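You operate a simulated robot arm through the tools that you are given. There is no shell and no other tool.

You are at the controls of a simulated robot arm. One attempt, no reset.

TASK
One joint bubbles: shut that bottle, lay its coupling in the blue tray, put the red cap on.
Fine: close the other valve as well.

Only the result counts: the job must be done as asked and must still hold three seconds after the hand-in. Knocking over, shifting, dropping, spilling or breaking anything else fails it. Lids that push on must go on centred and level and be pressed home; caps that screw on are set level and turned clockwise until they are tight.

THE ROBOT
A 7-joint arm with a two-finger parallel gripper, fixed in place. Base frame: the origin is on the floor under the middle of its stand, x ahead of it, y to its left, z up; the work surface is at about z = 0.88. Readings come in m, degrees, newtons and seconds.
It reaches about 0.91 m from its shoulder. Its first joint turns from -166.0 to 166.0 degrees. Payload 3.43 kg.
The TCP is the grasp point between the finger pads, 0.03 m short of the fingertips. In the tool frame z runs along the fingers and y along their closing line. Largest opening 0.094 m; finger width 0.028, thickness 0.01; the body of the gripper, 0.05 by 0.096 m, starts 0.055 m behind the TCP.
Orientation is told as [roll, pitch, yaw] about the base's x, y, z axes, in that order, counted from this pose: with the fingers straight down and closing along the base's y, the tool's x points along the base's -x, its y along +y and its z along -z.

THE INTERFACE
- The arm moves only by the tool servo_tool. Its argument "rows" is a list of rows, each a list of 7 numbers: the shift along the tool's x, y, z in units of 150 mm (1.0 is 150 mm), then the turn, a rotation vector about the tool's x, y, z in units of 90 degrees (1.0 is 90 degrees), then the closure, from 0 (fully open) to 1 (shut). In form: [[tx, ty, tz, rx, ry, rz, grip], ...]. A call has 1 to 20 rows; each row is the pose to reach, as a shift and turn from the pose commanded when the call began, along the tool's axes at that moment. A call with a number of a shift or a turn outside -1 to 1 is refused whole. Rows are played at 5 a second. More than 0.05 m and 8.6 degrees between two rows, or a gripper value outside its range, and nothing of the call is played. Where a pose cannot be reached the arm comes as near as it can. A force on the tool above 40 N (or 10 N above the force at the start of the call, whichever is more), or a blocked arm, ends the call early, and 0.2 s more pass. The fingers move at their own pace (about 0.045 m/s each) and stop on an object; they squeeze with about 33 N. The grip force told is the motor's: it shows also when the fingers shut on nothing. Time passes only in rows, and 0.2 s behind the last, so rows that repeat a pose let the fingers close. It gives the time, the measured TCP pose, the force on the tool (base axes), the opening and the grip force at its end, in the units of the frame above (readings bear some noise), with the torque about the TCP (base axes, N m) and any sound that the robot's microphone picked up.
- Cameras (640 x 400 px; columns grow to the right, rows downward): "scene" is fixed at [0.0518, -0.6508, 1.8036]; the picture's right is [0.57, -0.82, 0.00], its down [-0.72, -0.49, -0.50] and it looks along [0.41, 0.28, -0.87] (base axes); focal length 215 px, centre (320, 200). "wrist" rides on the gripper at [0.076, 0.014, -0.102] in the tool frame; the picture's right is [-0.18, 0.98, 0.00], its down [-0.75, -0.14, -0.64] and it looks along [-0.63, -0.12, 0.77] (tool axes); focal length 243 px, centre (320, 200). There is no depth. A picture from a camera that has moved, and an enlarged one, comes with that camera's place and axes in the base frame and with its lens.
- capture(camera): a new picture of that camera. It takes no simulated time.
- slide_trunk(by): slides the trunk up (or, below 0, down) by that many m; the arm rides with it, the base frame stays. It gives what a move gives, with no picture.
- close_up(camera, box): a new picture of the part [left, top, right, bottom] of that camera's present view, enlarged. It takes no simulated time.
- sign_off(): hands the job in; it is judged then, once.

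Nothing tells you positions but the pictures and the camera data. Unless the task says otherwise, let go and move clear before handing in.

The tools are called after "Call:" by a JSON object that holds its "api" and its "payload". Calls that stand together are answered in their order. servo_tool: Moves the arm, as the interface text tells. Its arguments: {"type":"object","properties":{"rows":{"type":"array"}},"required":["rows"]} The other tools are called the same way: slide_trunk (by) moves the trunk up or down; capture (camera) takes a picture; close_up (camera, box) takes an enlarged picture of a part of a camera's view; sign_off () hands the job in.

At the start:

```text
time_s: 0.0
position: [0.5128, -0.1841, 1.2935]
orientation: [-0.1, 0.0, 0.0]
wrist_force: [1.1, -0.5, 0.3]
torque: [0.03, -0.02, 0.03]
grip_width: 0.0941
finger_force: 0.2
trunk travel left (down, up): [-0.575, 0.035]
```

scene: 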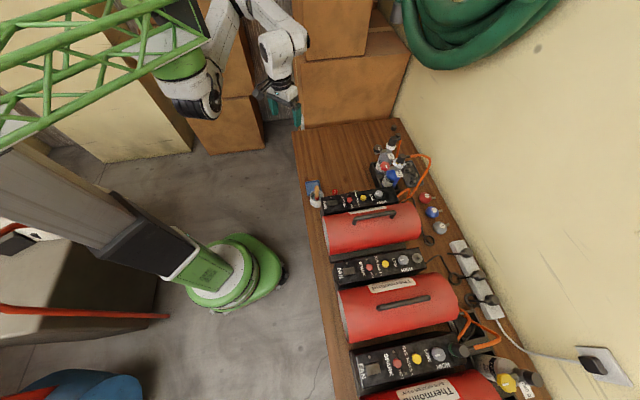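
wrist: 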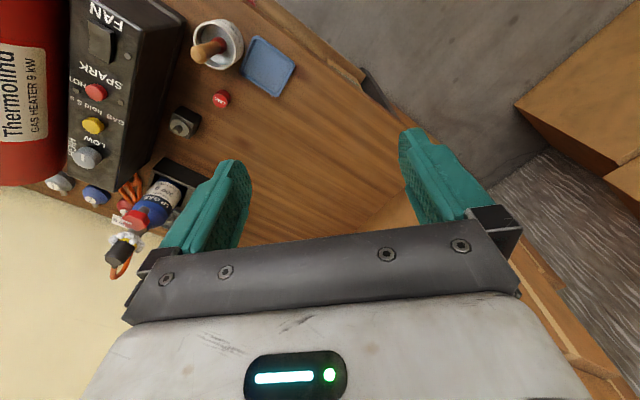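

I see a bench with red gas heaters, a group of small bottles at the far end, a blue tray, a red cap and a pot with a brush. I'll enlarge these areas before moving.

Call:
{"api": "close_up", "payload": {"camera": "scene", "box": [340, 110, 460, 250]}}

Call:
{"api": "close_up", "payload": {"camera": "scene", "box": [360, 115, 440, 195]}}

Call:
{"api": "close_up", "payload": {"camera": "wrist", "box": [30, 0, 310, 280]}}

Call:
{"api": "close_up", "payload": {"camera": "scene", "box": [420, 300, 560, 400]}}

```text
2.86 times, centred on (400, 180) of scene
camera zoom: at [0.0518, -0.6508, 1.8036], right [0.57, -0.82, 0.0], down [-0.72, -0.49, -0.5], along [0.41, 0.28, -0.87], focal length 614 px, centre (91, 257)
```

zoom: 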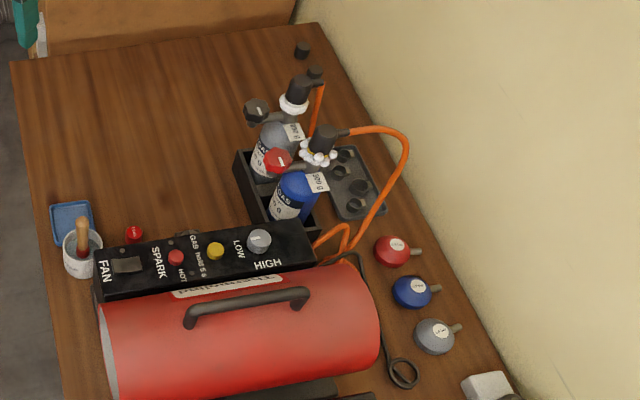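

```text
5.00 times, centred on (400, 155) of scene
camera zoom: at [0.0518, -0.6508, 1.8036], right [0.57, -0.82, 0.0], down [-0.72, -0.49, -0.5], along [0.41, 0.28, -0.87], focal length 1074 px, centre (-80, 425)
```

zoom: 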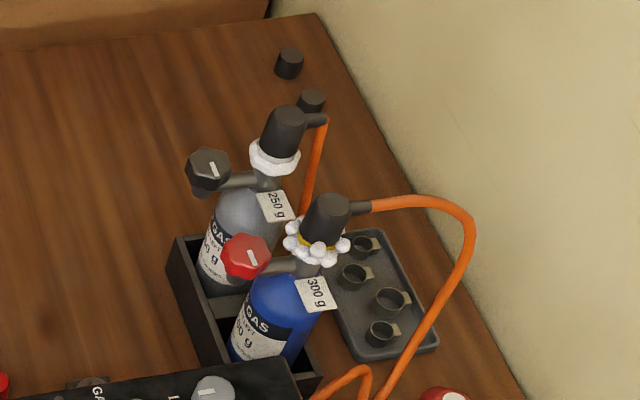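

```text
1.43 times, centred on (170, 140) of wrist
camera zoom: at [0.4378, -0.1687, 1.3973], right [0.18, 0.98, 0.0], down [0.75, -0.14, 0.64], along [0.63, -0.12, -0.77], focal length 347 px, centre (534, 286)
```

zoom: 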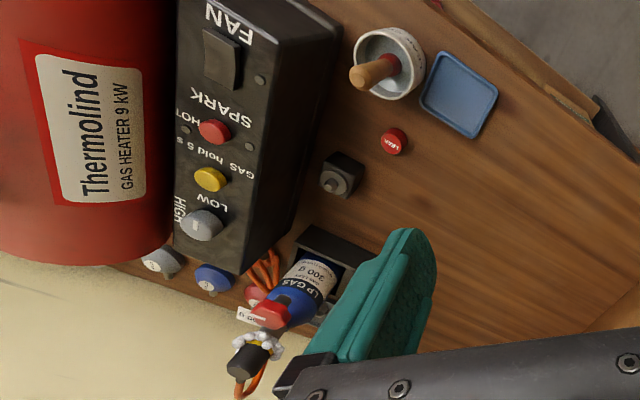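

```text
4.00 times, centred on (490, 350) of scene
camera zoom: at [0.0518, -0.6508, 1.8036], right [0.57, -0.82, 0.0], down [-0.72, -0.49, -0.5], along [0.41, 0.28, -0.87], focal length 859 px, centre (-360, -400)
```

zoom: 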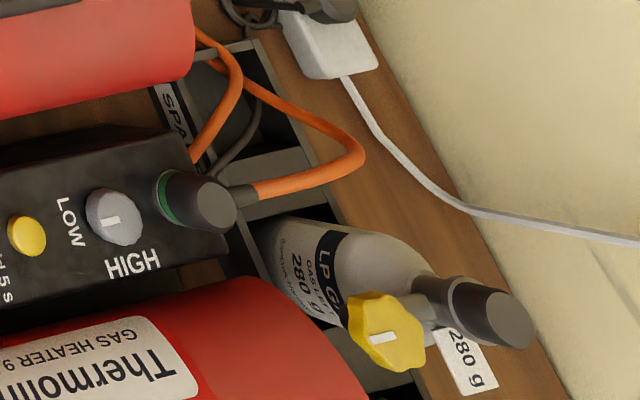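

The leaking joint looks like the blue 300 g bottle (red valve): large bubbles there, against smooth foam on the grey bottle. The tray is near (0.52, -0.28) and the red cap near (0.56, -0.39). I'll turn the wrist camera toward the bottles to check.

Call:
{"api": "servo_tool", "payload": {"rows": [[0, 0, 0, 0, 0, 0.08, 0], [0, 0, 0, 0, 0, 0.16, 0], [0, 0, 0, 0, 0, 0.24, 0], [0, 0, 0, 0, 0, 0.32, 0], [0, 0, 0, 0, 0, 0.4, 0], [0, 0, 0, 0, 0, 0.48, 0], [0, 0, 0, 0, 0, 0.55, 0]]}}

Call:
{"api": "capture", "payload": {"camera": "wrist"}}

Call:
{"api": "close_up", "payload": {"camera": "scene", "box": [375, 125, 425, 165]}}

```text
time_s: 1.6
position: [0.5139, -0.1838, 1.2933]
orientation: [0.0, -0.1, -49.5]
wrist_force: [0.7, -0.4, 0.8]
torque: [0.01, 0.01, 0.01]
grip_width: 0.0941
finger_force: 0.1
trunk travel left (down, up): [-0.575, 0.035]
```

```text
taken
camera wrist: at [0.4756, -0.1152, 1.3976], right [0.87, 0.5, 0.0], down [0.38, -0.67, 0.64], along [0.32, -0.56, -0.77], focal length 243 px, centre (320, 200)
```

wrist: 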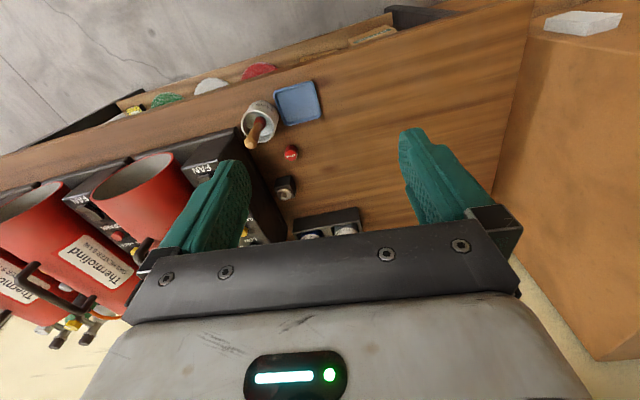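

```text
10.00 times, centred on (400, 145) of scene
camera zoom: at [0.0518, -0.6508, 1.8036], right [0.57, -0.82, 0.0], down [-0.72, -0.49, -0.5], along [0.41, 0.28, -0.87], focal length 2148 px, centre (-480, 750)
```

zoom: 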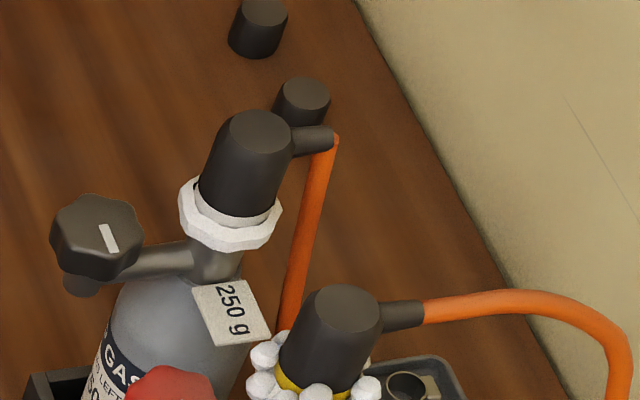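

The knobs appear to have vertical axes with the couplings on top of the bottle necks. I'll take more close-ups of the bottles, caps and nearby objects before moving.

Call:
{"api": "close_up", "payload": {"camera": "scene", "box": [370, 150, 420, 190]}}

Call:
{"api": "close_up", "payload": {"camera": "scene", "box": [410, 180, 460, 240]}}

Call:
{"api": "close_up", "payload": {"camera": "wrist", "box": [230, 70, 400, 240]}}

Call:
{"api": "close_up", "payload": {"camera": "scene", "box": [300, 170, 360, 220]}}

Call:
{"api": "close_up", "payload": {"camera": "scene", "box": [380, 115, 420, 145]}}

```text
10.00 times, centred on (395, 170) of scene
camera zoom: at [0.0518, -0.6508, 1.8036], right [0.57, -0.82, 0.0], down [-0.72, -0.49, -0.5], along [0.41, 0.28, -0.87], focal length 2148 px, centre (-430, 500)
```

zoom: 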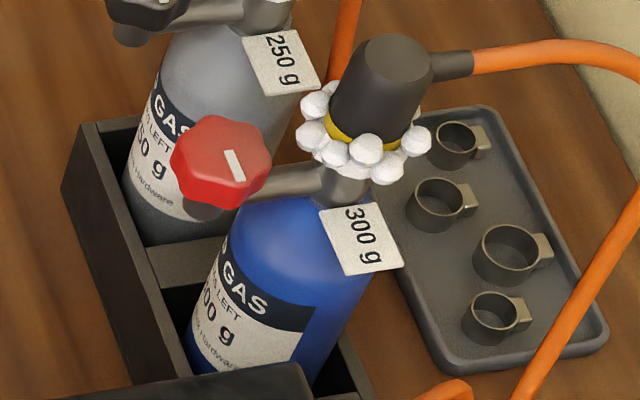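

```text
6.67 times, centred on (435, 210) of scene
camera zoom: at [0.0518, -0.6508, 1.8036], right [0.57, -0.82, 0.0], down [-0.72, -0.49, -0.5], along [0.41, 0.28, -0.87], focal length 1432 px, centre (-447, 133)
```

zoom: 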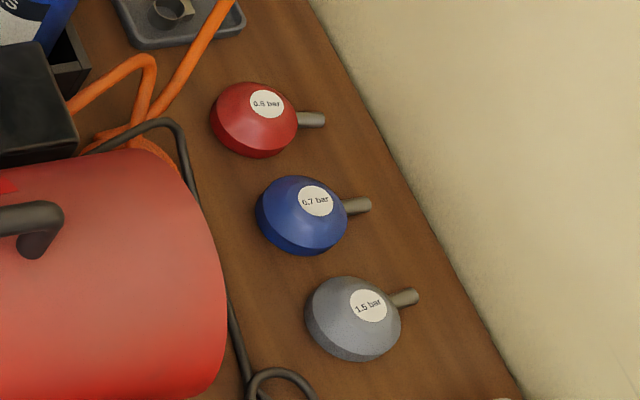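

```text
2.35 times, centred on (315, 155) of wrist
camera zoom: at [0.4756, -0.1152, 1.3976], right [0.87, 0.5, 0.0], down [0.38, -0.67, 0.64], along [0.32, -0.56, -0.77], focal length 571 px, centre (332, 306)
```

zoom: 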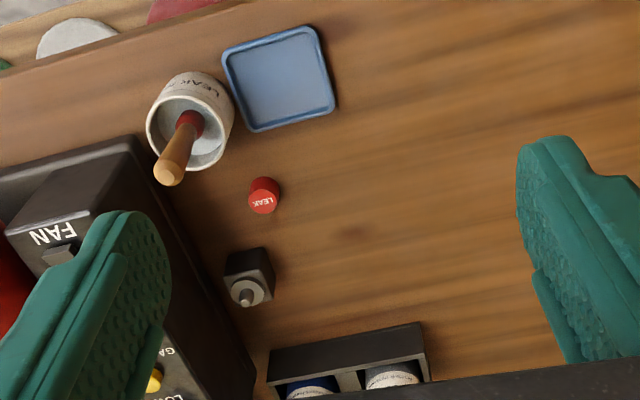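

```text
8.00 times, centred on (330, 195) of scene
camera zoom: at [0.0518, -0.6508, 1.8036], right [0.57, -0.82, 0.0], down [-0.72, -0.49, -0.5], along [0.41, 0.28, -0.87], focal length 1719 px, centre (240, 240)
```

zoom: 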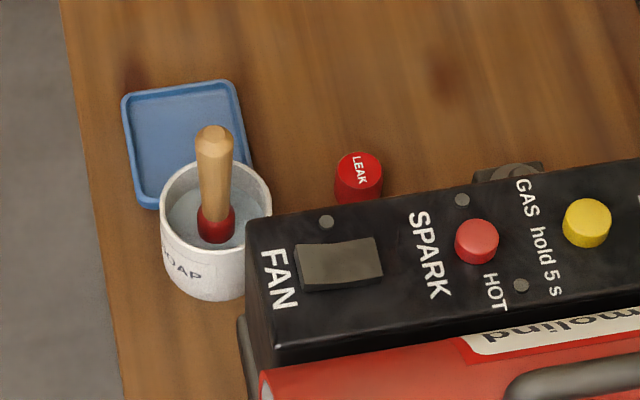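

```text
13.33 times, centred on (400, 130) of scene
camera zoom: at [0.0518, -0.6508, 1.8036], right [0.57, -0.82, 0.0], down [-0.72, -0.49, -0.5], along [0.41, 0.28, -0.87], focal length 2864 px, centre (-747, 1133)
```

zoom: 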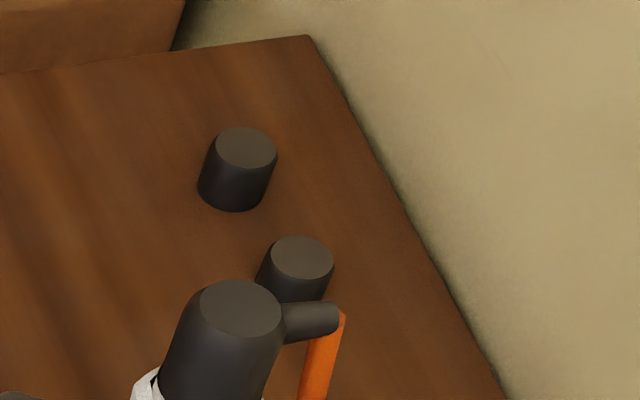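

The bubbling joint is the blue 300 g bottle's, and the grey 250 g bottle has a flat soap collar. The red "LEAK" cap stands by the soap pot and blue tray, and the red 0.6 bar disc at the wall is a different object. I'll look at the arm and its mount to judge the reach.

Call:
{"api": "close_up", "payload": {"camera": "scene", "box": [0, 0, 320, 200]}}

Call:
{"api": "close_up", "payload": {"camera": "scene", "box": [320, 170, 480, 270]}}

```text
2.00 times, centred on (160, 100) of scene
camera zoom: at [0.0518, -0.6508, 1.8036], right [0.57, -0.82, 0.0], down [-0.72, -0.49, -0.5], along [0.41, 0.28, -0.87], focal length 430 px, centre (640, 400)
```

zoom: 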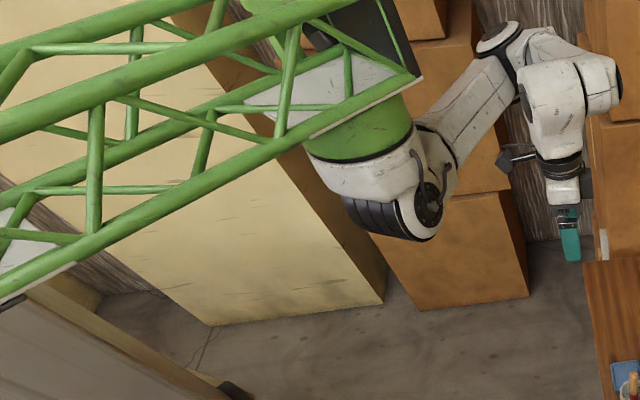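

```text
4.00 times, centred on (400, 220) of scene
camera zoom: at [0.0518, -0.6508, 1.8036], right [0.57, -0.82, 0.0], down [-0.72, -0.49, -0.5], along [0.41, 0.28, -0.87], focal length 859 px, centre (0, 120)
```

zoom: 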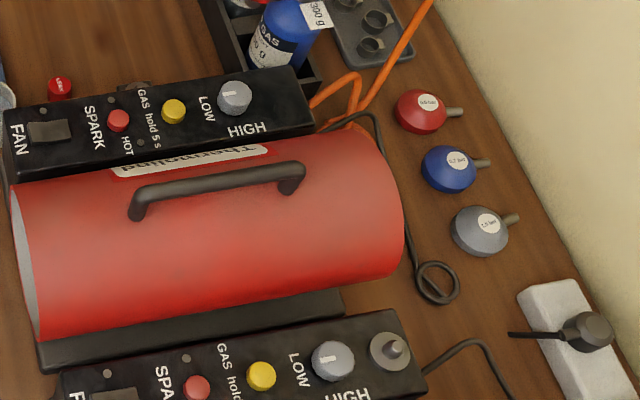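

The arm hangs from the green boom, with its shoulder at roughly (0.33, 0, 1.4), so the bottles should be within reach. I'll move the gripper, open, to a viewpoint above and in front of the bottles.

Call:
{"api": "servo_tool", "payload": {"rows": [[-0.2356, -0.074, 0.01, 0, 0, 0, 0], [-0.4712, -0.148, 0.02, 0, 0, 0, 0], [-0.7068, -0.222, 0.03, 0, 0, 0, 0], [-0.9425, -0.297, 0.04, 0, 0, 0, 0]]}}

Call:
{"api": "servo_tool", "payload": {"rows": [[-0.2356, -0.074, 0.01, 0, 0, 0, 0], [-0.4712, -0.148, 0.02, 0, 0, 0, 0], [-0.7068, -0.222, 0.03, 0, 0, 0, 0], [-0.9425, -0.297, 0.04, 0, 0, 0, 0]]}}

Call:
{"api": "capture", "payload": {"camera": "wrist"}}

Call:
{"api": "capture", "payload": {"camera": "scene"}}

```text
time_s: 2.6
position: [0.5715, -0.3203, 1.2882]
orientation: [0.1, 0.0, -49.5]
wrist_force: [0.0, 0.4, 0.1]
torque: [0.02, 0.03, -0.01]
grip_width: 0.0941
finger_force: 0.2
trunk travel left (down, up): [-0.575, 0.035]
```

```text
time_s: 3.6
position: [0.6286, -0.4564, 1.2807]
orientation: [0.0, 0.1, -49.5]
wrist_force: [0.6, 0.2, -0.3]
torque: [-0.04, 0.0, 0.02]
grip_width: 0.0941
finger_force: 0.0
trunk travel left (down, up): [-0.575, 0.035]
```

```text
taken
camera wrist: at [0.5909, -0.3874, 1.3848], right [0.87, 0.5, 0.0], down [0.38, -0.67, 0.64], along [0.32, -0.56, -0.77], focal length 243 px, centre (320, 200)
```

wrist: 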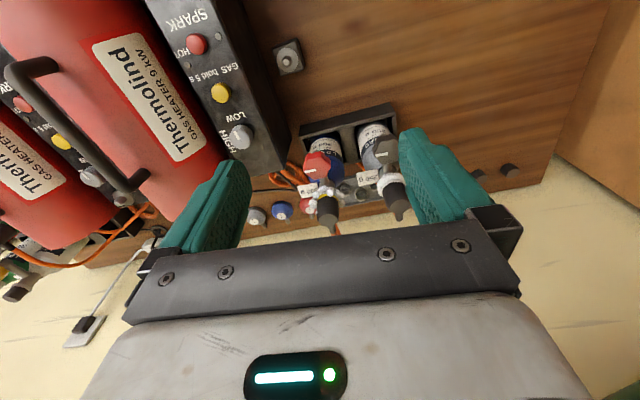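

```text
taken
```

scene: 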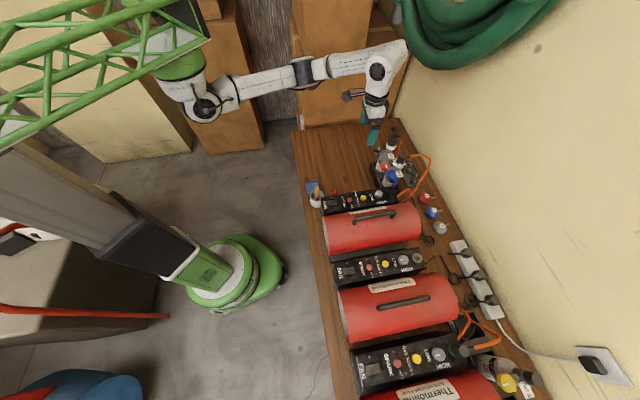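

The bottles are in view from here. I'll enlarge them to refine the positions.

Call:
{"api": "close_up", "payload": {"camera": "wrist", "box": [250, 90, 420, 240]}}

Call:
{"api": "close_up", "payload": {"camera": "wrist", "box": [285, 140, 365, 230]}}

Call:
{"api": "close_up", "payload": {"camera": "scene", "box": [360, 135, 430, 190]}}

```text
2.67 times, centred on (335, 165) of wrist
camera zoom: at [0.5909, -0.3874, 1.3848], right [0.87, 0.5, 0.0], down [0.38, -0.67, 0.64], along [0.32, -0.56, -0.77], focal length 647 px, centre (280, 293)
```

zoom: 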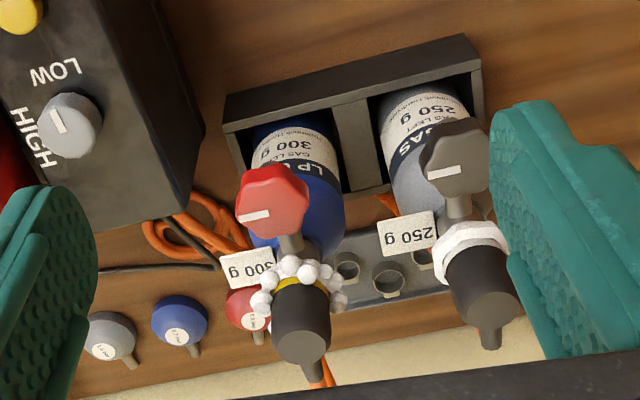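

```text
4.44 times, centred on (325, 185) of wrist
camera zoom: at [0.5909, -0.3874, 1.3848], right [0.87, 0.5, 0.0], down [0.38, -0.67, 0.64], along [0.32, -0.56, -0.77], focal length 1078 px, centre (298, 267)
```

zoom: 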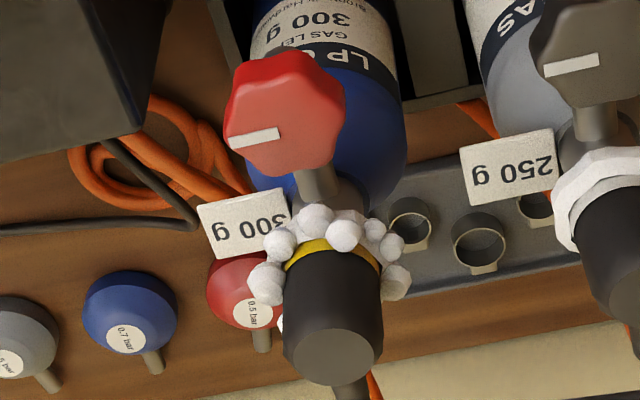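

```text
7.27 times, centred on (395, 162) of scene
camera zoom: at [0.0518, -0.6508, 1.8036], right [0.57, -0.82, 0.0], down [-0.72, -0.49, -0.5], along [0.41, 0.28, -0.87], focal length 1562 px, centre (-226, 473)
```

zoom: 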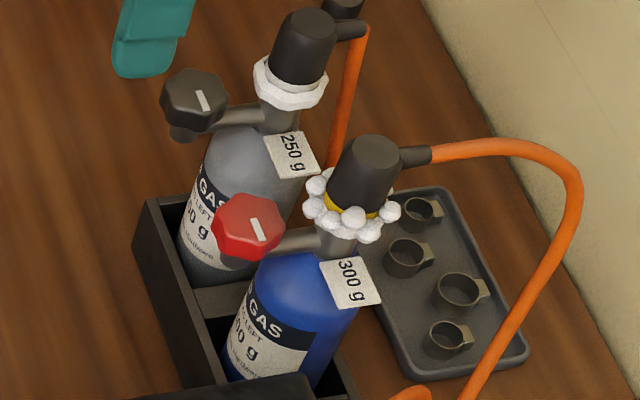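

I'll zoom further into the knobs to settle their axis direction.

Call:
{"api": "close_up", "payload": {"camera": "wrist", "box": [300, 145, 345, 190]}}

Call:
{"api": "close_up", "payload": {"camera": "wrist", "box": [370, 130, 415, 175]}}

Call:
{"api": "close_up", "payload": {"camera": "scene", "box": [375, 155, 410, 180]}}

Call:
{"api": "close_up", "payload": {"camera": "wrist", "box": [300, 180, 350, 230]}}

```text
8.89 times, centred on (322, 168) of wrist
camera zoom: at [0.5909, -0.3874, 1.3848], right [0.87, 0.5, 0.0], down [0.38, -0.67, 0.64], along [0.32, -0.56, -0.77], focal length 2157 px, centre (298, 489)
```

zoom: 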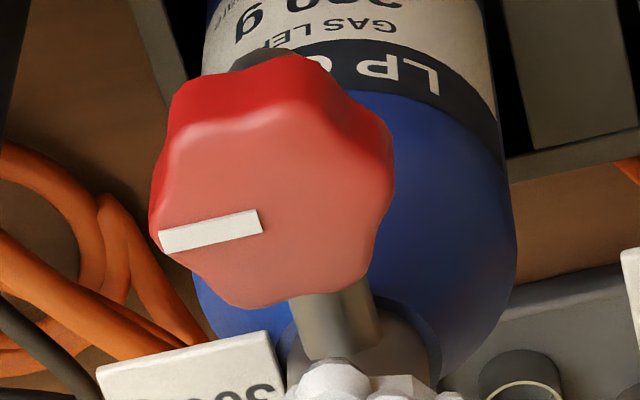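

```text
8.89 times, centred on (392, 152) of wrist
camera zoom: at [0.5909, -0.3874, 1.3848], right [0.87, 0.5, 0.0], down [0.38, -0.67, 0.64], along [0.32, -0.56, -0.77], focal length 2157 px, centre (-324, 622)
```

zoom: 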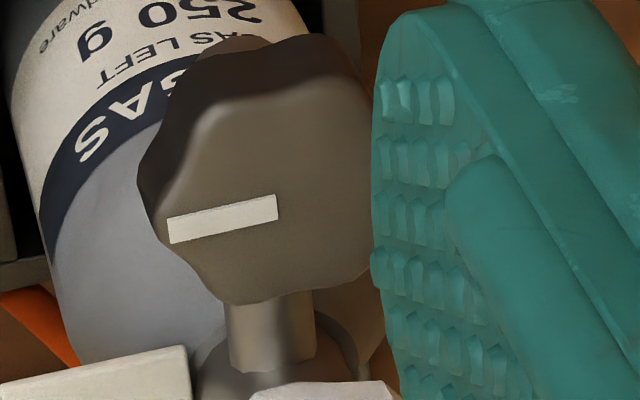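

```text
16.00 times, centred on (392, 168) of scene
camera zoom: at [0.0518, -0.6508, 1.8036], right [0.57, -0.82, 0.0], down [-0.72, -0.49, -0.5], along [0.41, 0.28, -0.87], focal length 3437 px, centre (-840, 720)
```

zoom: 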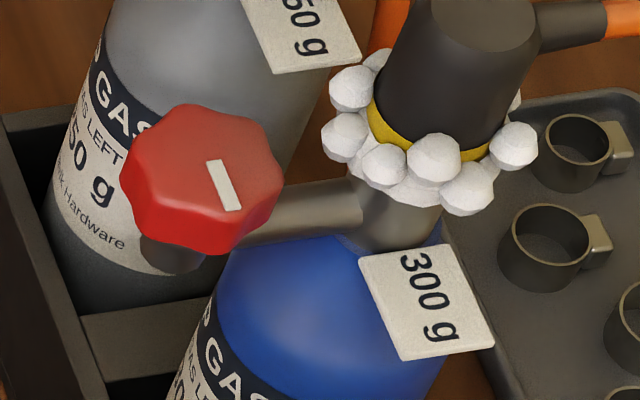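

```text
8.00 times, centred on (325, 205) of wrist
camera zoom: at [0.5909, -0.3874, 1.3848], right [0.87, 0.5, 0.0], down [0.38, -0.67, 0.64], along [0.32, -0.56, -0.77], focal length 1941 px, centre (280, 160)
```

zoom: 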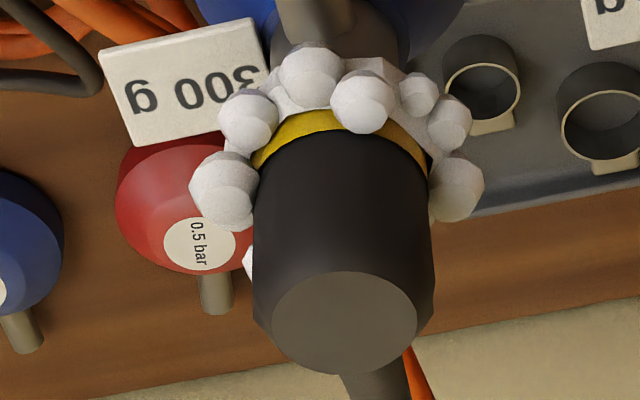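

Both knobs have vertical axes with radial white pointers. The red knob's top is near (0.680, -0.552, 1.090), the grey bottle's black knob near (0.750, -0.483, 1.091), and the blue bottle's coupling near (0.723, -0.595, top 1.138). I'll hover over the red knob with the fingers partly closed.

Call:
{"api": "servo_tool", "payload": {"rows": [[-0.1184, -0.0253, 0.0897, 0, 0, -0.0732, 0.4], [-0.2368, -0.0507, 0.1793, 0, 0, -0.1463, 0.4], [-0.3552, -0.076, 0.269, 0, 0, -0.2195, 0.4], [-0.4736, -0.1013, 0.3587, 0, 0, -0.2927, 0.4], [-0.592, -0.1267, 0.4483, 0, 0, -0.3658, 0.4], [-0.7104, -0.152, 0.538, 0, 0, -0.439, 0.4], [-0.7104, -0.152, 0.538, 0, 0, -0.439, 0.4]]}}

Call:
{"api": "capture", "payload": {"camera": "wrist"}}

Call:
{"api": "close_up", "payload": {"camera": "scene", "box": [350, 110, 440, 190]}}

```text
time_s: 5.2
position: [0.6805, -0.5518, 1.2007]
orientation: [0.0, 0.0, -9.9]
wrist_force: [0.8, 0.0, 0.8]
torque: [0.02, 0.01, 0.02]
grip_width: 0.0562
finger_force: 0.0
trunk travel left (down, up): [-0.575, 0.035]
```

```text
taken
camera wrist: at [0.6092, -0.5233, 1.3051], right [0.35, 0.94, 0.0], down [0.72, -0.27, 0.64], along [0.6, -0.22, -0.77], focal length 243 px, centre (320, 200)
```

wrist: 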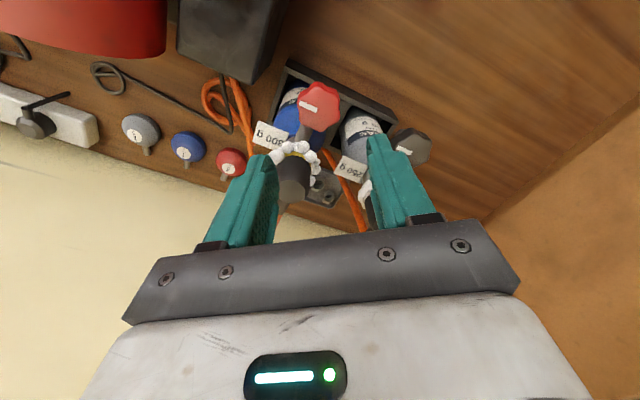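

```text
5.00 times, centred on (395, 150) of scene
camera zoom: at [0.0518, -0.6508, 1.8036], right [0.57, -0.82, 0.0], down [-0.72, -0.49, -0.5], along [0.41, 0.28, -0.87], focal length 1074 px, centre (-55, 450)
```

zoom: 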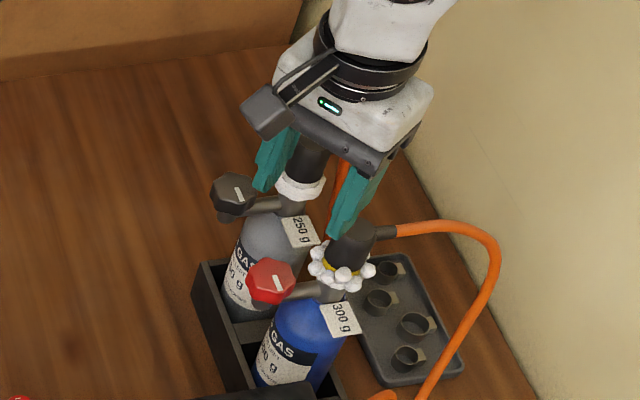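

The hover went as planned. I'll check the knob centring once more before descending.

Call:
{"api": "close_up", "payload": {"camera": "wrist", "box": [270, 70, 370, 150]}}

```text
5.00 times, centred on (320, 110) of wrist
camera zoom: at [0.6092, -0.5233, 1.3051], right [0.35, 0.94, 0.0], down [0.72, -0.27, 0.64], along [0.6, -0.22, -0.77], focal length 1213 px, centre (320, 650)
```

zoom: 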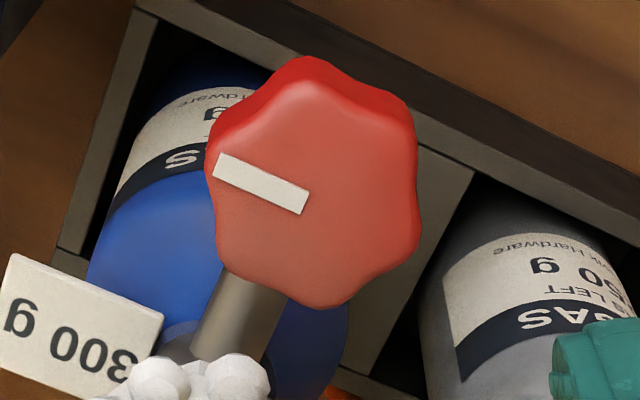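

The knob centre agrees to within about 3 mm. I'll descend so the fingertips sit just above the side pipe, and then close on the knob.

Call:
{"api": "servo_tool", "payload": {"rows": [[0, 0, 0.16, 0, 0, 0, 0.4], [0, 0, 0.32, 0, 0, 0, 0.4], [0, 0, 0.46, 0, 0, 0, 0.4], [0, 0, 0.56, 0, 0, 0, 0.4], [0, 0, 0.628, 0, 0, 0, 0.4], [0, 0, 0.628, 0, 0, 0, 0.4]]}}

Call:
{"api": "capture", "payload": {"camera": "wrist"}}

Call:
{"api": "close_up", "payload": {"camera": "scene", "box": [360, 135, 430, 190]}}

```text
time_s: 6.6
position: [0.6809, -0.5522, 1.1068]
orientation: [-0.1, 0.0, -10.0]
wrist_force: [0.1, -0.5, 0.7]
torque: [-0.02, -0.02, 0.02]
grip_width: 0.0567
finger_force: 0.0
trunk travel left (down, up): [-0.575, 0.035]
```

```text
taken
camera wrist: at [0.6089, -0.5239, 1.2102], right [0.35, 0.94, 0.0], down [0.72, -0.27, 0.64], along [0.6, -0.23, -0.77], focal length 243 px, centre (320, 200)
```

wrist: 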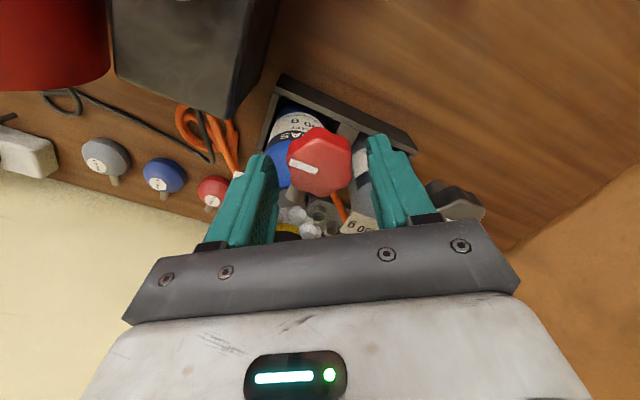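

```text
7.27 times, centred on (395, 162) of scene
camera zoom: at [0.0518, -0.6508, 1.8036], right [0.57, -0.82, 0.0], down [-0.72, -0.49, -0.5], along [0.41, 0.28, -0.87], focal length 1562 px, centre (-226, 473)
```

zoom: 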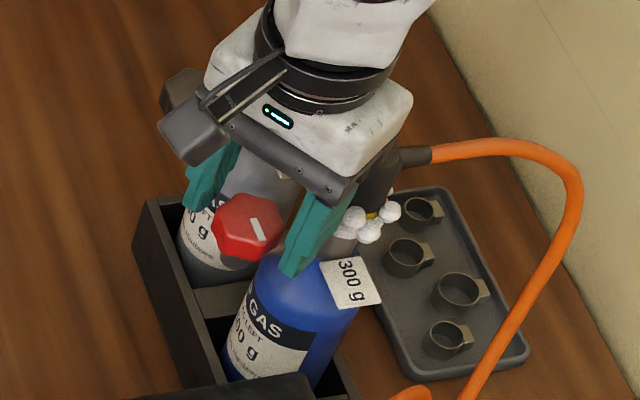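

The knob sits between the fingers. I'll close on it and begin turning clockwise (seen from above).

Call:
{"api": "servo_tool", "payload": {"rows": [[0, 0, 0, 0, 0, 0, 1], [0, 0, 0, 0, 0, 0, 1], [0, 0, 0, 0, 0, 0, 1], [0, 0, 0, 0, 0, 0, 1]]}}

Call:
{"api": "servo_tool", "payload": {"rows": [[0, 0, 0, 0, 0, 0.06, 1], [0, 0, 0, 0, 0, 0.12, 1], [0, 0, 0, 0, 0, 0.18, 1], [0, 0, 0, 0, 0, 0.24, 1], [0, 0, 0, 0, 0, 0.3, 1]]}}

Call:
{"api": "close_up", "payload": {"camera": "wrist", "box": [240, 100, 420, 240]}}

```text
time_s: 7.6
position: [0.6812, -0.5514, 1.107]
orientation: [-0.1, 0.1, -10.0]
wrist_force: [-0.2, 2.4, -0.4]
torque: [0.01, 0.08, 0.02]
grip_width: 0.0371
finger_force: 33.0
trunk travel left (down, up): [-0.575, 0.035]
```

```text
time_s: 8.8
position: [0.6807, -0.552, 1.1067]
orientation: [-0.1, 0.0, -37.1]
wrist_force: [-1.9, 2.5, -0.3]
torque: [0.18, 0.2, 0.04]
grip_width: 0.0369
finger_force: 32.9
trunk travel left (down, up): [-0.575, 0.035]
```

```text
2.86 times, centred on (330, 170) of wrist
camera zoom: at [0.6302, -0.494, 1.2104], right [0.74, 0.67, 0.0], down [0.52, -0.57, 0.64], along [0.43, -0.47, -0.77], focal length 693 px, centre (291, 286)
```

zoom: 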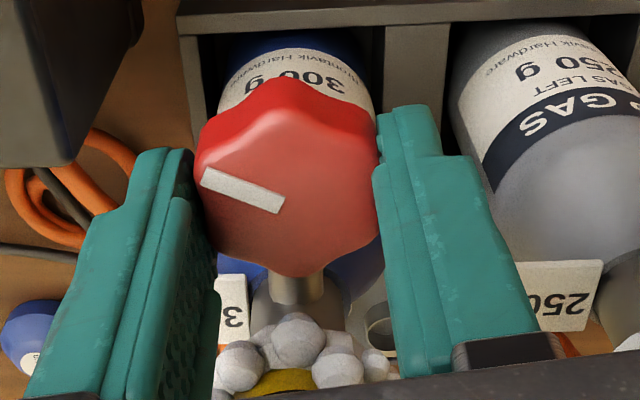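

The knob turns with the fingers and resists very little. I'll continue clockwise.

Call:
{"api": "servo_tool", "payload": {"rows": [[0, 0, 0, 0, 0, 0.07, 1], [0, 0, 0, 0, 0, 0.14, 1], [0, 0, 0, 0, 0, 0.21, 1], [0, 0, 0, 0, 0, 0.28, 1], [0, 0, 0, 0, 0, 0.35, 1], [0, 0, 0, 0, 0, 0.42, 1], [0, 0, 0, 0, 0, 0.49, 1]]}}

Call:
{"api": "close_up", "payload": {"camera": "wrist", "box": [240, 100, 420, 240]}}

Call:
{"api": "close_up", "payload": {"camera": "scene", "box": [360, 135, 430, 190]}}

```text
time_s: 10.4
position: [0.6822, -0.5519, 1.105]
orientation: [0.0, 0.0, -81.2]
wrist_force: [-2.1, 1.5, 0.3]
torque: [0.28, 0.26, 0.03]
grip_width: 0.0373
finger_force: 32.8
trunk travel left (down, up): [-0.575, 0.035]
```

```text
2.86 times, centred on (330, 170) of wrist
camera zoom: at [0.6847, -0.4744, 1.2106], right [1.0, -0.03, 0.0], down [-0.02, -0.77, 0.64], along [-0.02, -0.64, -0.77], focal length 693 px, centre (291, 286)
```

zoom: 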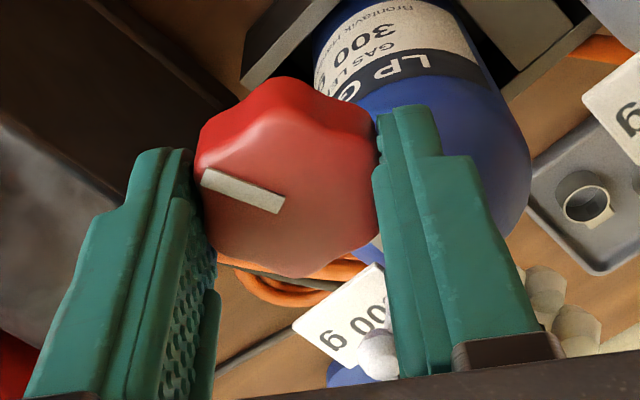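

```text
7.27 times, centred on (395, 162) of scene
camera zoom: at [0.0518, -0.6508, 1.8036], right [0.57, -0.82, 0.0], down [-0.72, -0.49, -0.5], along [0.41, 0.28, -0.87], focal length 1562 px, centre (-226, 473)
```

zoom: 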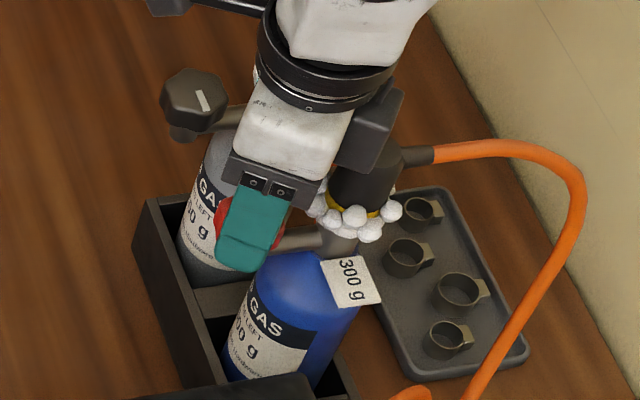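

It has turned 71° with no stop yet, so I'll ratchet: release, rotate back, re-grip and turn again.

Call:
{"api": "servo_tool", "payload": {"rows": [[0, 0, 0, 0, 0, 0, 0.4], [0, 0, 0, 0, 0, 0, 0.4], [0, 0, 0, 0, 0, -0.085, 0.4], [0, 0, 0, 0, 0, -0.17, 0.4], [0, 0, 0, 0, 0, -0.255, 0.4], [0, 0, 0, 0, 0, -0.34, 0.4], [0, 0, 0, 0, 0, -0.425, 0.4], [0, 0, 0, 0, 0, -0.51, 0.4], [0, 0, 0, 0, 0, -0.595, 0.4], [0, 0, 0, 0, 0, -0.68, 0.4], [0, 0, 0, 0, 0, -0.765, 0.4], [0, 0, 0, 0, 0, -0.84, 0.4]]}}

Call:
{"api": "close_up", "payload": {"camera": "wrist", "box": [240, 100, 420, 240]}}

```text
time_s: 13.0
position: [0.6802, -0.5526, 1.1053]
orientation: [0.0, 0.0, -5.4]
wrist_force: [0.6, 0.1, -0.2]
torque: [0.0, 0.01, -0.01]
grip_width: 0.0565
finger_force: 0.0
trunk travel left (down, up): [-0.575, 0.035]
```

```text
2.86 times, centred on (330, 170) of wrist
camera zoom: at [0.6068, -0.5308, 1.2101], right [0.28, 0.96, 0.0], down [0.74, -0.21, 0.64], along [0.62, -0.18, -0.77], focal length 693 px, centre (291, 286)
```

zoom: 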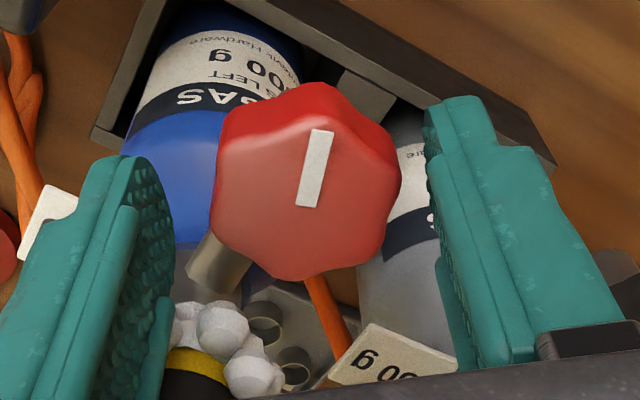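

The pointer has moved from about 225° to about 155°. I'll re-grip and keep turning clockwise, watching for a torque rise.

Call:
{"api": "servo_tool", "payload": {"rows": [[0, 0, 0, 0, 0, 0, 1], [0, 0, 0, 0, 0, 0, 1], [0, 0, 0, 0, 0, 0, 1], [0, 0, 0, 0, 0, 0.07, 1], [0, 0, 0, 0, 0, 0.14, 1], [0, 0, 0, 0, 0, 0.21, 1], [0, 0, 0, 0, 0, 0.28, 1], [0, 0, 0, 0, 0, 0.35, 1]]}}

Call:
{"api": "close_up", "payload": {"camera": "wrist", "box": [240, 100, 420, 240]}}

```text
time_s: 14.8
position: [0.6828, -0.5529, 1.1059]
orientation: [0.1, -0.1, -37.0]
wrist_force: [4.5, 4.3, 3.2]
torque: [0.41, -0.86, 0.39]
grip_width: 0.0362
finger_force: 33.7
trunk travel left (down, up): [-0.575, 0.035]
```

```text
2.86 times, centred on (330, 170) of wrist
camera zoom: at [0.6302, -0.4941, 1.2104], right [0.74, 0.67, 0.0], down [0.52, -0.57, 0.64], along [0.43, -0.47, -0.77], focal length 693 px, centre (291, 286)
```

zoom: 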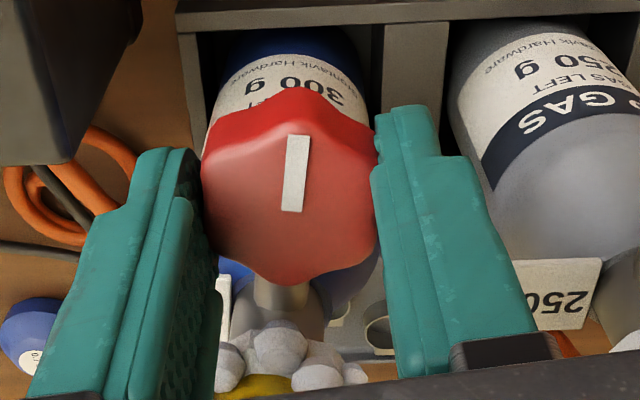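

Torque about z has jumped to 0.39 N·m, and the pointer now lies along the pipe, about 90° from the start. I'll push slightly further to confirm the stop.

Call:
{"api": "servo_tool", "payload": {"rows": [[0, 0, 0, 0, 0, 0.03, 1], [0, 0, 0, 0, 0, 0.06, 1], [0, 0, 0, 0, 0, 0.06, 1]]}}

Call:
{"api": "close_up", "payload": {"camera": "wrist", "box": [240, 100, 420, 240]}}

```text
time_s: 15.6
position: [0.6799, -0.552, 1.106]
orientation: [0.0, 0.0, -42.4]
wrist_force: [1.5, 8.5, 9.0]
torque: [0.99, -0.13, 0.81]
grip_width: 0.0365
finger_force: 33.2
trunk travel left (down, up): [-0.575, 0.035]
```

```text
2.86 times, centred on (330, 170) of wrist
camera zoom: at [0.6348, -0.4895, 1.2107], right [0.8, 0.6, 0.0], down [0.46, -0.61, 0.64], along [0.39, -0.51, -0.77], focal length 693 px, centre (291, 286)
```

zoom: 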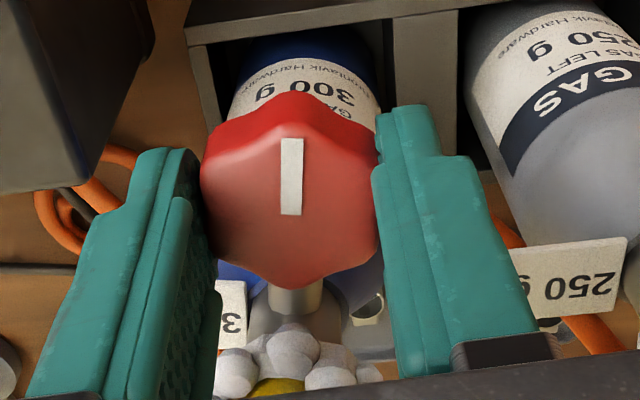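

The pointer is against its stop and the torque rose to 0.81 N·m with a slight slip, so the blue bottle is shut. I'll release, lift and move over the grey bottle's black knob.

Call:
{"api": "servo_tool", "payload": {"rows": [[0, 0, 0, 0, 0, 0, 0.4], [0, 0, 0, 0, 0, 0, 0.4], [0, 0, 0, 0, 0, 0, 0.4], [0, 0, -0.15, 0, 0, 0, 0.4], [0, 0, -0.35, 0, 0, 0, 0.4], [0, 0, -0.55, 0, 0, 0, 0.4], [0, 0, -0.63, 0, 0, 0, 0.4], [-0.006, 0.109, -0.63, 0, 0, -0.069, 0.4], [-0.012, 0.218, -0.63, 0, 0, -0.138, 0.4], [-0.018, 0.327, -0.63, 0, 0, -0.207, 0.4], [-0.024, 0.436, -0.63, 0, 0, -0.276, 0.4], [-0.03, 0.545, -0.63, 0, 0, -0.345, 0.4], [-0.036, 0.654, -0.63, 0, 0, -0.414, 0.4], [-0.036, 0.654, -0.63, 0, 0, -0.414, 0.4]]}}

Call:
{"api": "capture", "payload": {"camera": "wrist"}}

Call:
{"api": "close_up", "payload": {"camera": "scene", "box": [360, 135, 430, 190]}}

```text
time_s: 18.6
position: [0.7502, -0.4832, 1.2009]
orientation: [0.1, 0.0, -5.1]
wrist_force: [0.2, 0.1, -0.7]
torque: [0.02, -0.01, -0.03]
grip_width: 0.0564
finger_force: 0.2
trunk travel left (down, up): [-0.575, 0.035]
```

```text
taken
camera wrist: at [0.6766, -0.4617, 1.3052], right [0.27, 0.96, 0.0], down [0.74, -0.21, 0.64], along [0.62, -0.17, -0.77], focal length 243 px, centre (320, 200)
```

wrist: 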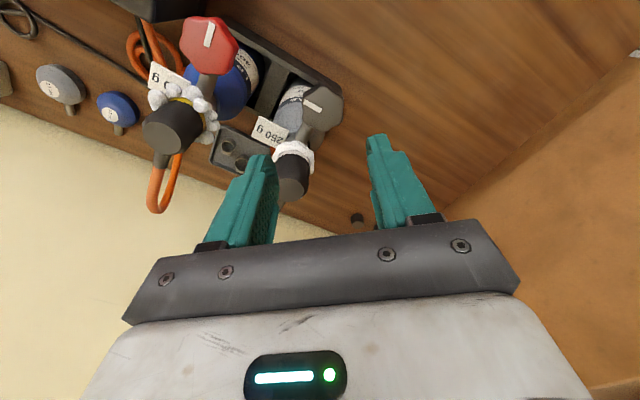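

```text
7.27 times, centred on (395, 162) of scene
camera zoom: at [0.0518, -0.6508, 1.8036], right [0.57, -0.82, 0.0], down [-0.72, -0.49, -0.5], along [0.41, 0.28, -0.87], focal length 1562 px, centre (-226, 473)
```

zoom: 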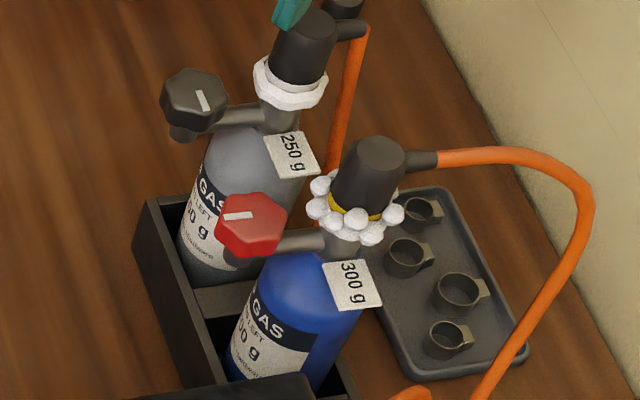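

I'm hovering over the black knob. I'll check its centring.

Call:
{"api": "close_up", "payload": {"camera": "wrist", "box": [270, 70, 370, 150]}}

Call:
{"api": "close_up", "payload": {"camera": "wrist", "box": [130, 10, 270, 120]}}

```text
5.00 times, centred on (320, 110) of wrist
camera zoom: at [0.6766, -0.4617, 1.3052], right [0.27, 0.96, 0.0], down [0.74, -0.21, 0.64], along [0.62, -0.17, -0.77], focal length 1213 px, centre (320, 650)
```

zoom: 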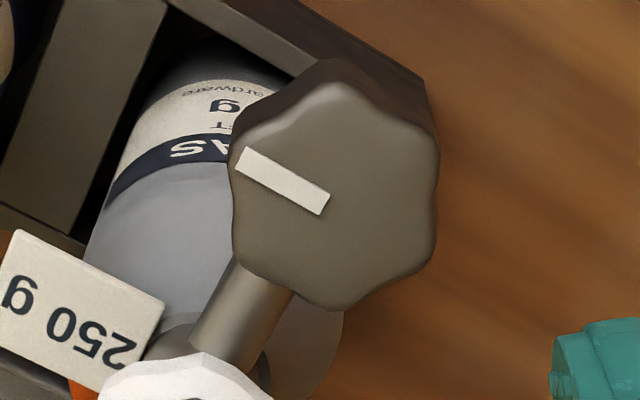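

```text
3.64 times, centred on (200, 65) of wrist
camera zoom: at [0.6766, -0.4617, 1.3052], right [0.27, 0.96, 0.0], down [0.74, -0.21, 0.64], along [0.62, -0.17, -0.77], focal length 882 px, centre (756, 691)
```

zoom: 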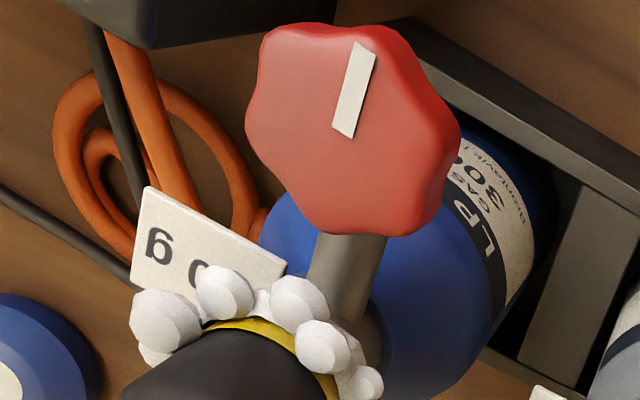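

The black knob is centred to within 2 mm. I'll descend, grip and turn clockwise.

Call:
{"api": "servo_tool", "payload": {"rows": [[0, 0.01, 0.16, 0, 0, 0, 0.4], [0, 0.01, 0.32, 0, 0, 0, 0.4], [0, 0.01, 0.46, 0, 0, 0, 0.4], [0, 0.01, 0.56, 0, 0, 0, 0.4], [0, 0.01, 0.63, 0, 0, 0, 0.4], [0, 0.01, 0.63, 0, 0, 0, 0.4]]}}

Call:
{"api": "servo_tool", "payload": {"rows": [[0, 0, 0, 0, 0, 0, 1], [0, 0, 0, 0, 0, 0, 1], [0, 0, 0, 0, 0, 0, 1], [0, 0, 0, 0, 0, 0, 1]]}}

Call:
{"api": "close_up", "payload": {"camera": "wrist", "box": [240, 100, 420, 240]}}

```text
time_s: 20.0
position: [0.7495, -0.4811, 1.107]
orientation: [0.0, 0.0, -5.1]
wrist_force: [-0.2, 0.4, 0.3]
torque: [0.02, 0.01, 0.01]
grip_width: 0.0565
finger_force: 0.0
trunk travel left (down, up): [-0.575, 0.035]
```

```text
time_s: 21.0
position: [0.7504, -0.4827, 1.1062]
orientation: [0.0, 0.0, -5.1]
wrist_force: [-0.7, 2.0, -0.1]
torque: [0.11, 0.06, 0.01]
grip_width: 0.0365
finger_force: 32.5
trunk travel left (down, up): [-0.575, 0.035]
```

```text
2.86 times, centred on (330, 170) of wrist
camera zoom: at [0.6767, -0.4594, 1.2111], right [0.27, 0.96, 0.0], down [0.74, -0.21, 0.64], along [0.62, -0.17, -0.77], focal length 693 px, centre (291, 286)
```

zoom: 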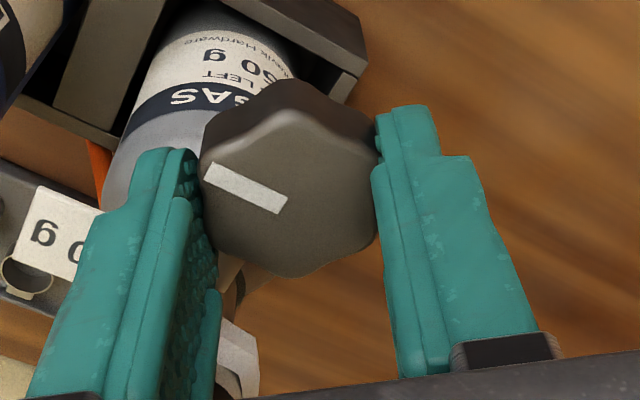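

Gripped. I'll turn clockwise by about 77° first.

Call:
{"api": "servo_tool", "payload": {"rows": [[0, 0, 0, 0, 0, 0.07, 1], [0, 0, 0, 0, 0, 0.14, 1], [0, 0, 0, 0, 0, 0.21, 1], [0, 0, 0, 0, 0, 0.28, 1], [0, 0, 0, 0, 0, 0.35, 1], [0, 0, 0, 0, 0, 0.42, 1], [0, 0, 0, 0, 0, 0.49, 1], [0, 0, 0, 0, 0, 0.56, 1], [0, 0, 0, 0, 0, 0.63, 1], [0, 0, 0, 0, 0, 0.7, 1], [0, 0, 0, 0, 0, 0.77, 1], [0, 0, 0, 0, 0, 0.84, 1]]}}

Call:
{"api": "close_up", "payload": {"camera": "wrist", "box": [240, 100, 420, 240]}}

Call:
{"api": "close_up", "payload": {"camera": "scene", "box": [360, 125, 430, 180]}}

```text
time_s: 23.6
position: [0.7513, -0.4827, 1.1081]
orientation: [0.1, 0.0, -80.9]
wrist_force: [-4.3, 8.2, 15.1]
torque: [0.51, 0.26, 0.06]
grip_width: 0.0366
finger_force: 33.0
trunk travel left (down, up): [-0.575, 0.035]
```

```text
2.86 times, centred on (330, 170) of wrist
camera zoom: at [0.7533, -0.404, 1.2112], right [1.0, -0.03, 0.0], down [-0.02, -0.77, 0.64], along [-0.02, -0.64, -0.77], focal length 693 px, centre (291, 286)
```

zoom: 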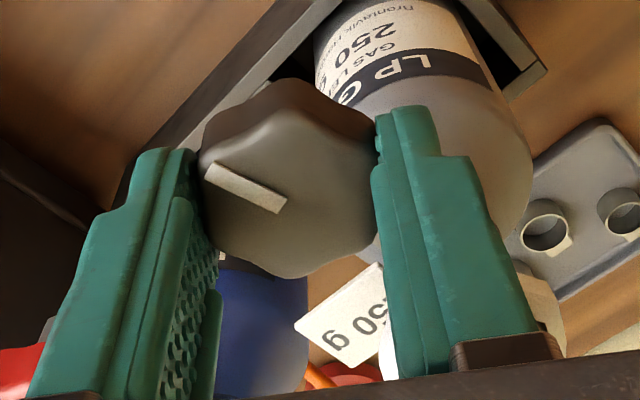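

```text
7.27 times, centred on (395, 152) of scene
camera zoom: at [0.0518, -0.6508, 1.8036], right [0.57, -0.82, 0.0], down [-0.72, -0.49, -0.5], along [0.41, 0.28, -0.87], focal length 1562 px, centre (-226, 546)
```

zoom: 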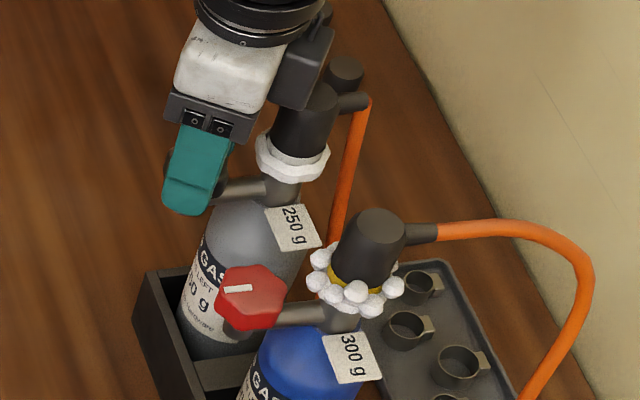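

It turned about 76° with the fingers, though there is a 15 N upward push, probably a fingertip riding on the side pipe. I'll release, rise 3 mm, rotate back and re-grip for the rest.

Call:
{"api": "servo_tool", "payload": {"rows": [[0, 0, 0, 0, 0, 0, 0.4], [0, 0, 0, 0, 0, 0, 0.4], [0, 0, -0.02, 0, 0, -0.04, 0.4], [0, 0, -0.02, 0, 0, -0.12, 0.4], [0, 0, -0.02, 0, 0, -0.2, 0.4], [0, 0, -0.02, 0, 0, -0.28, 0.4], [0, 0, -0.02, 0, 0, -0.36, 0.4], [0, 0, -0.02, 0, 0, -0.44, 0.4], [0, 0, -0.02, 0, 0, -0.52, 0.4], [0, 0, -0.02, 0, 0, -0.6, 0.4], [0, 0, -0.02, 0, 0, -0.68, 0.4], [0, 0, -0.02, 0, 0, -0.76, 0.4], [0, 0, -0.02, 0, 0, -0.82, 0.4]]}}

Call:
{"api": "close_up", "payload": {"camera": "wrist", "box": [240, 100, 420, 240]}}

Call:
{"api": "close_up", "payload": {"camera": "scene", "box": [360, 125, 430, 180]}}

```text
time_s: 26.4
position: [0.7497, -0.4821, 1.1087]
orientation: [0.0, 0.1, -6.8]
wrist_force: [-0.2, -1.2, 0.2]
torque: [0.04, 0.01, 0.0]
grip_width: 0.0566
finger_force: 0.0
trunk travel left (down, up): [-0.575, 0.035]
```

```text
2.86 times, centred on (330, 170) of wrist
camera zoom: at [0.6778, -0.4586, 1.213], right [0.3, 0.95, 0.0], down [0.73, -0.23, 0.64], along [0.61, -0.19, -0.77], focal length 693 px, centre (291, 286)
```

zoom: 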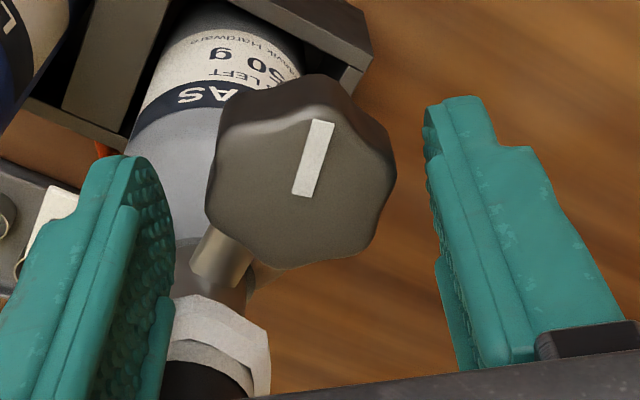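

```text
7.27 times, centred on (395, 152) of scene
camera zoom: at [0.0518, -0.6508, 1.8036], right [0.57, -0.82, 0.0], down [-0.72, -0.49, -0.5], along [0.41, 0.28, -0.87], focal length 1562 px, centre (-226, 546)
```

zoom: 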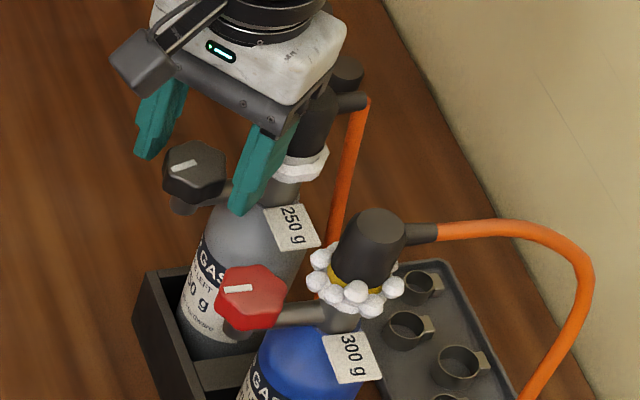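

The black knob needs roughly 15° more. I'll re-grip and turn until the torque rises.

Call:
{"api": "servo_tool", "payload": {"rows": [[0, 0, 0, 0, 0, 0, 1], [0, 0, 0, 0, 0, 0, 1], [0, 0, 0, 0, 0, 0, 1], [0, 0, 0, 0, 0, 0.07, 1], [0, 0, 0, 0, 0, 0.14, 1], [0, 0, 0, 0, 0, 0.2, 1], [0, 0, 0, 0, 0, 0.2, 1]]}}

Call:
{"api": "close_up", "payload": {"camera": "wrist", "box": [240, 100, 420, 240]}}

```text
time_s: 28.0
position: [0.7525, -0.4825, 1.1093]
orientation: [0.0, -0.2, -24.9]
wrist_force: [4.0, 1.9, 0.3]
torque: [0.34, -0.65, 0.29]
grip_width: 0.0365
finger_force: 32.9
trunk travel left (down, up): [-0.575, 0.035]
```

```text
2.86 times, centred on (330, 170) of wrist
camera zoom: at [0.6896, -0.4364, 1.2134], right [0.58, 0.81, 0.0], down [0.62, -0.45, 0.64], along [0.52, -0.37, -0.77], focal length 693 px, centre (291, 286)
```

zoom: 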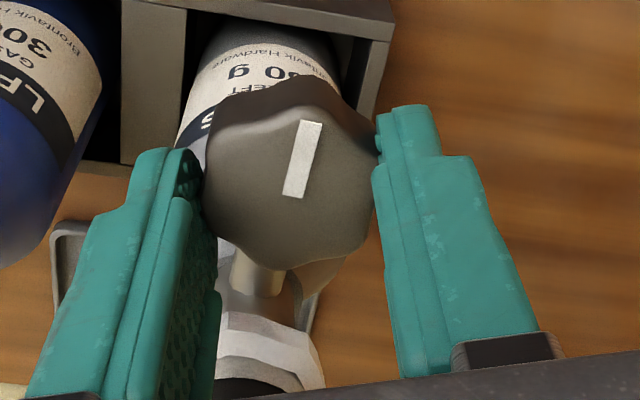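

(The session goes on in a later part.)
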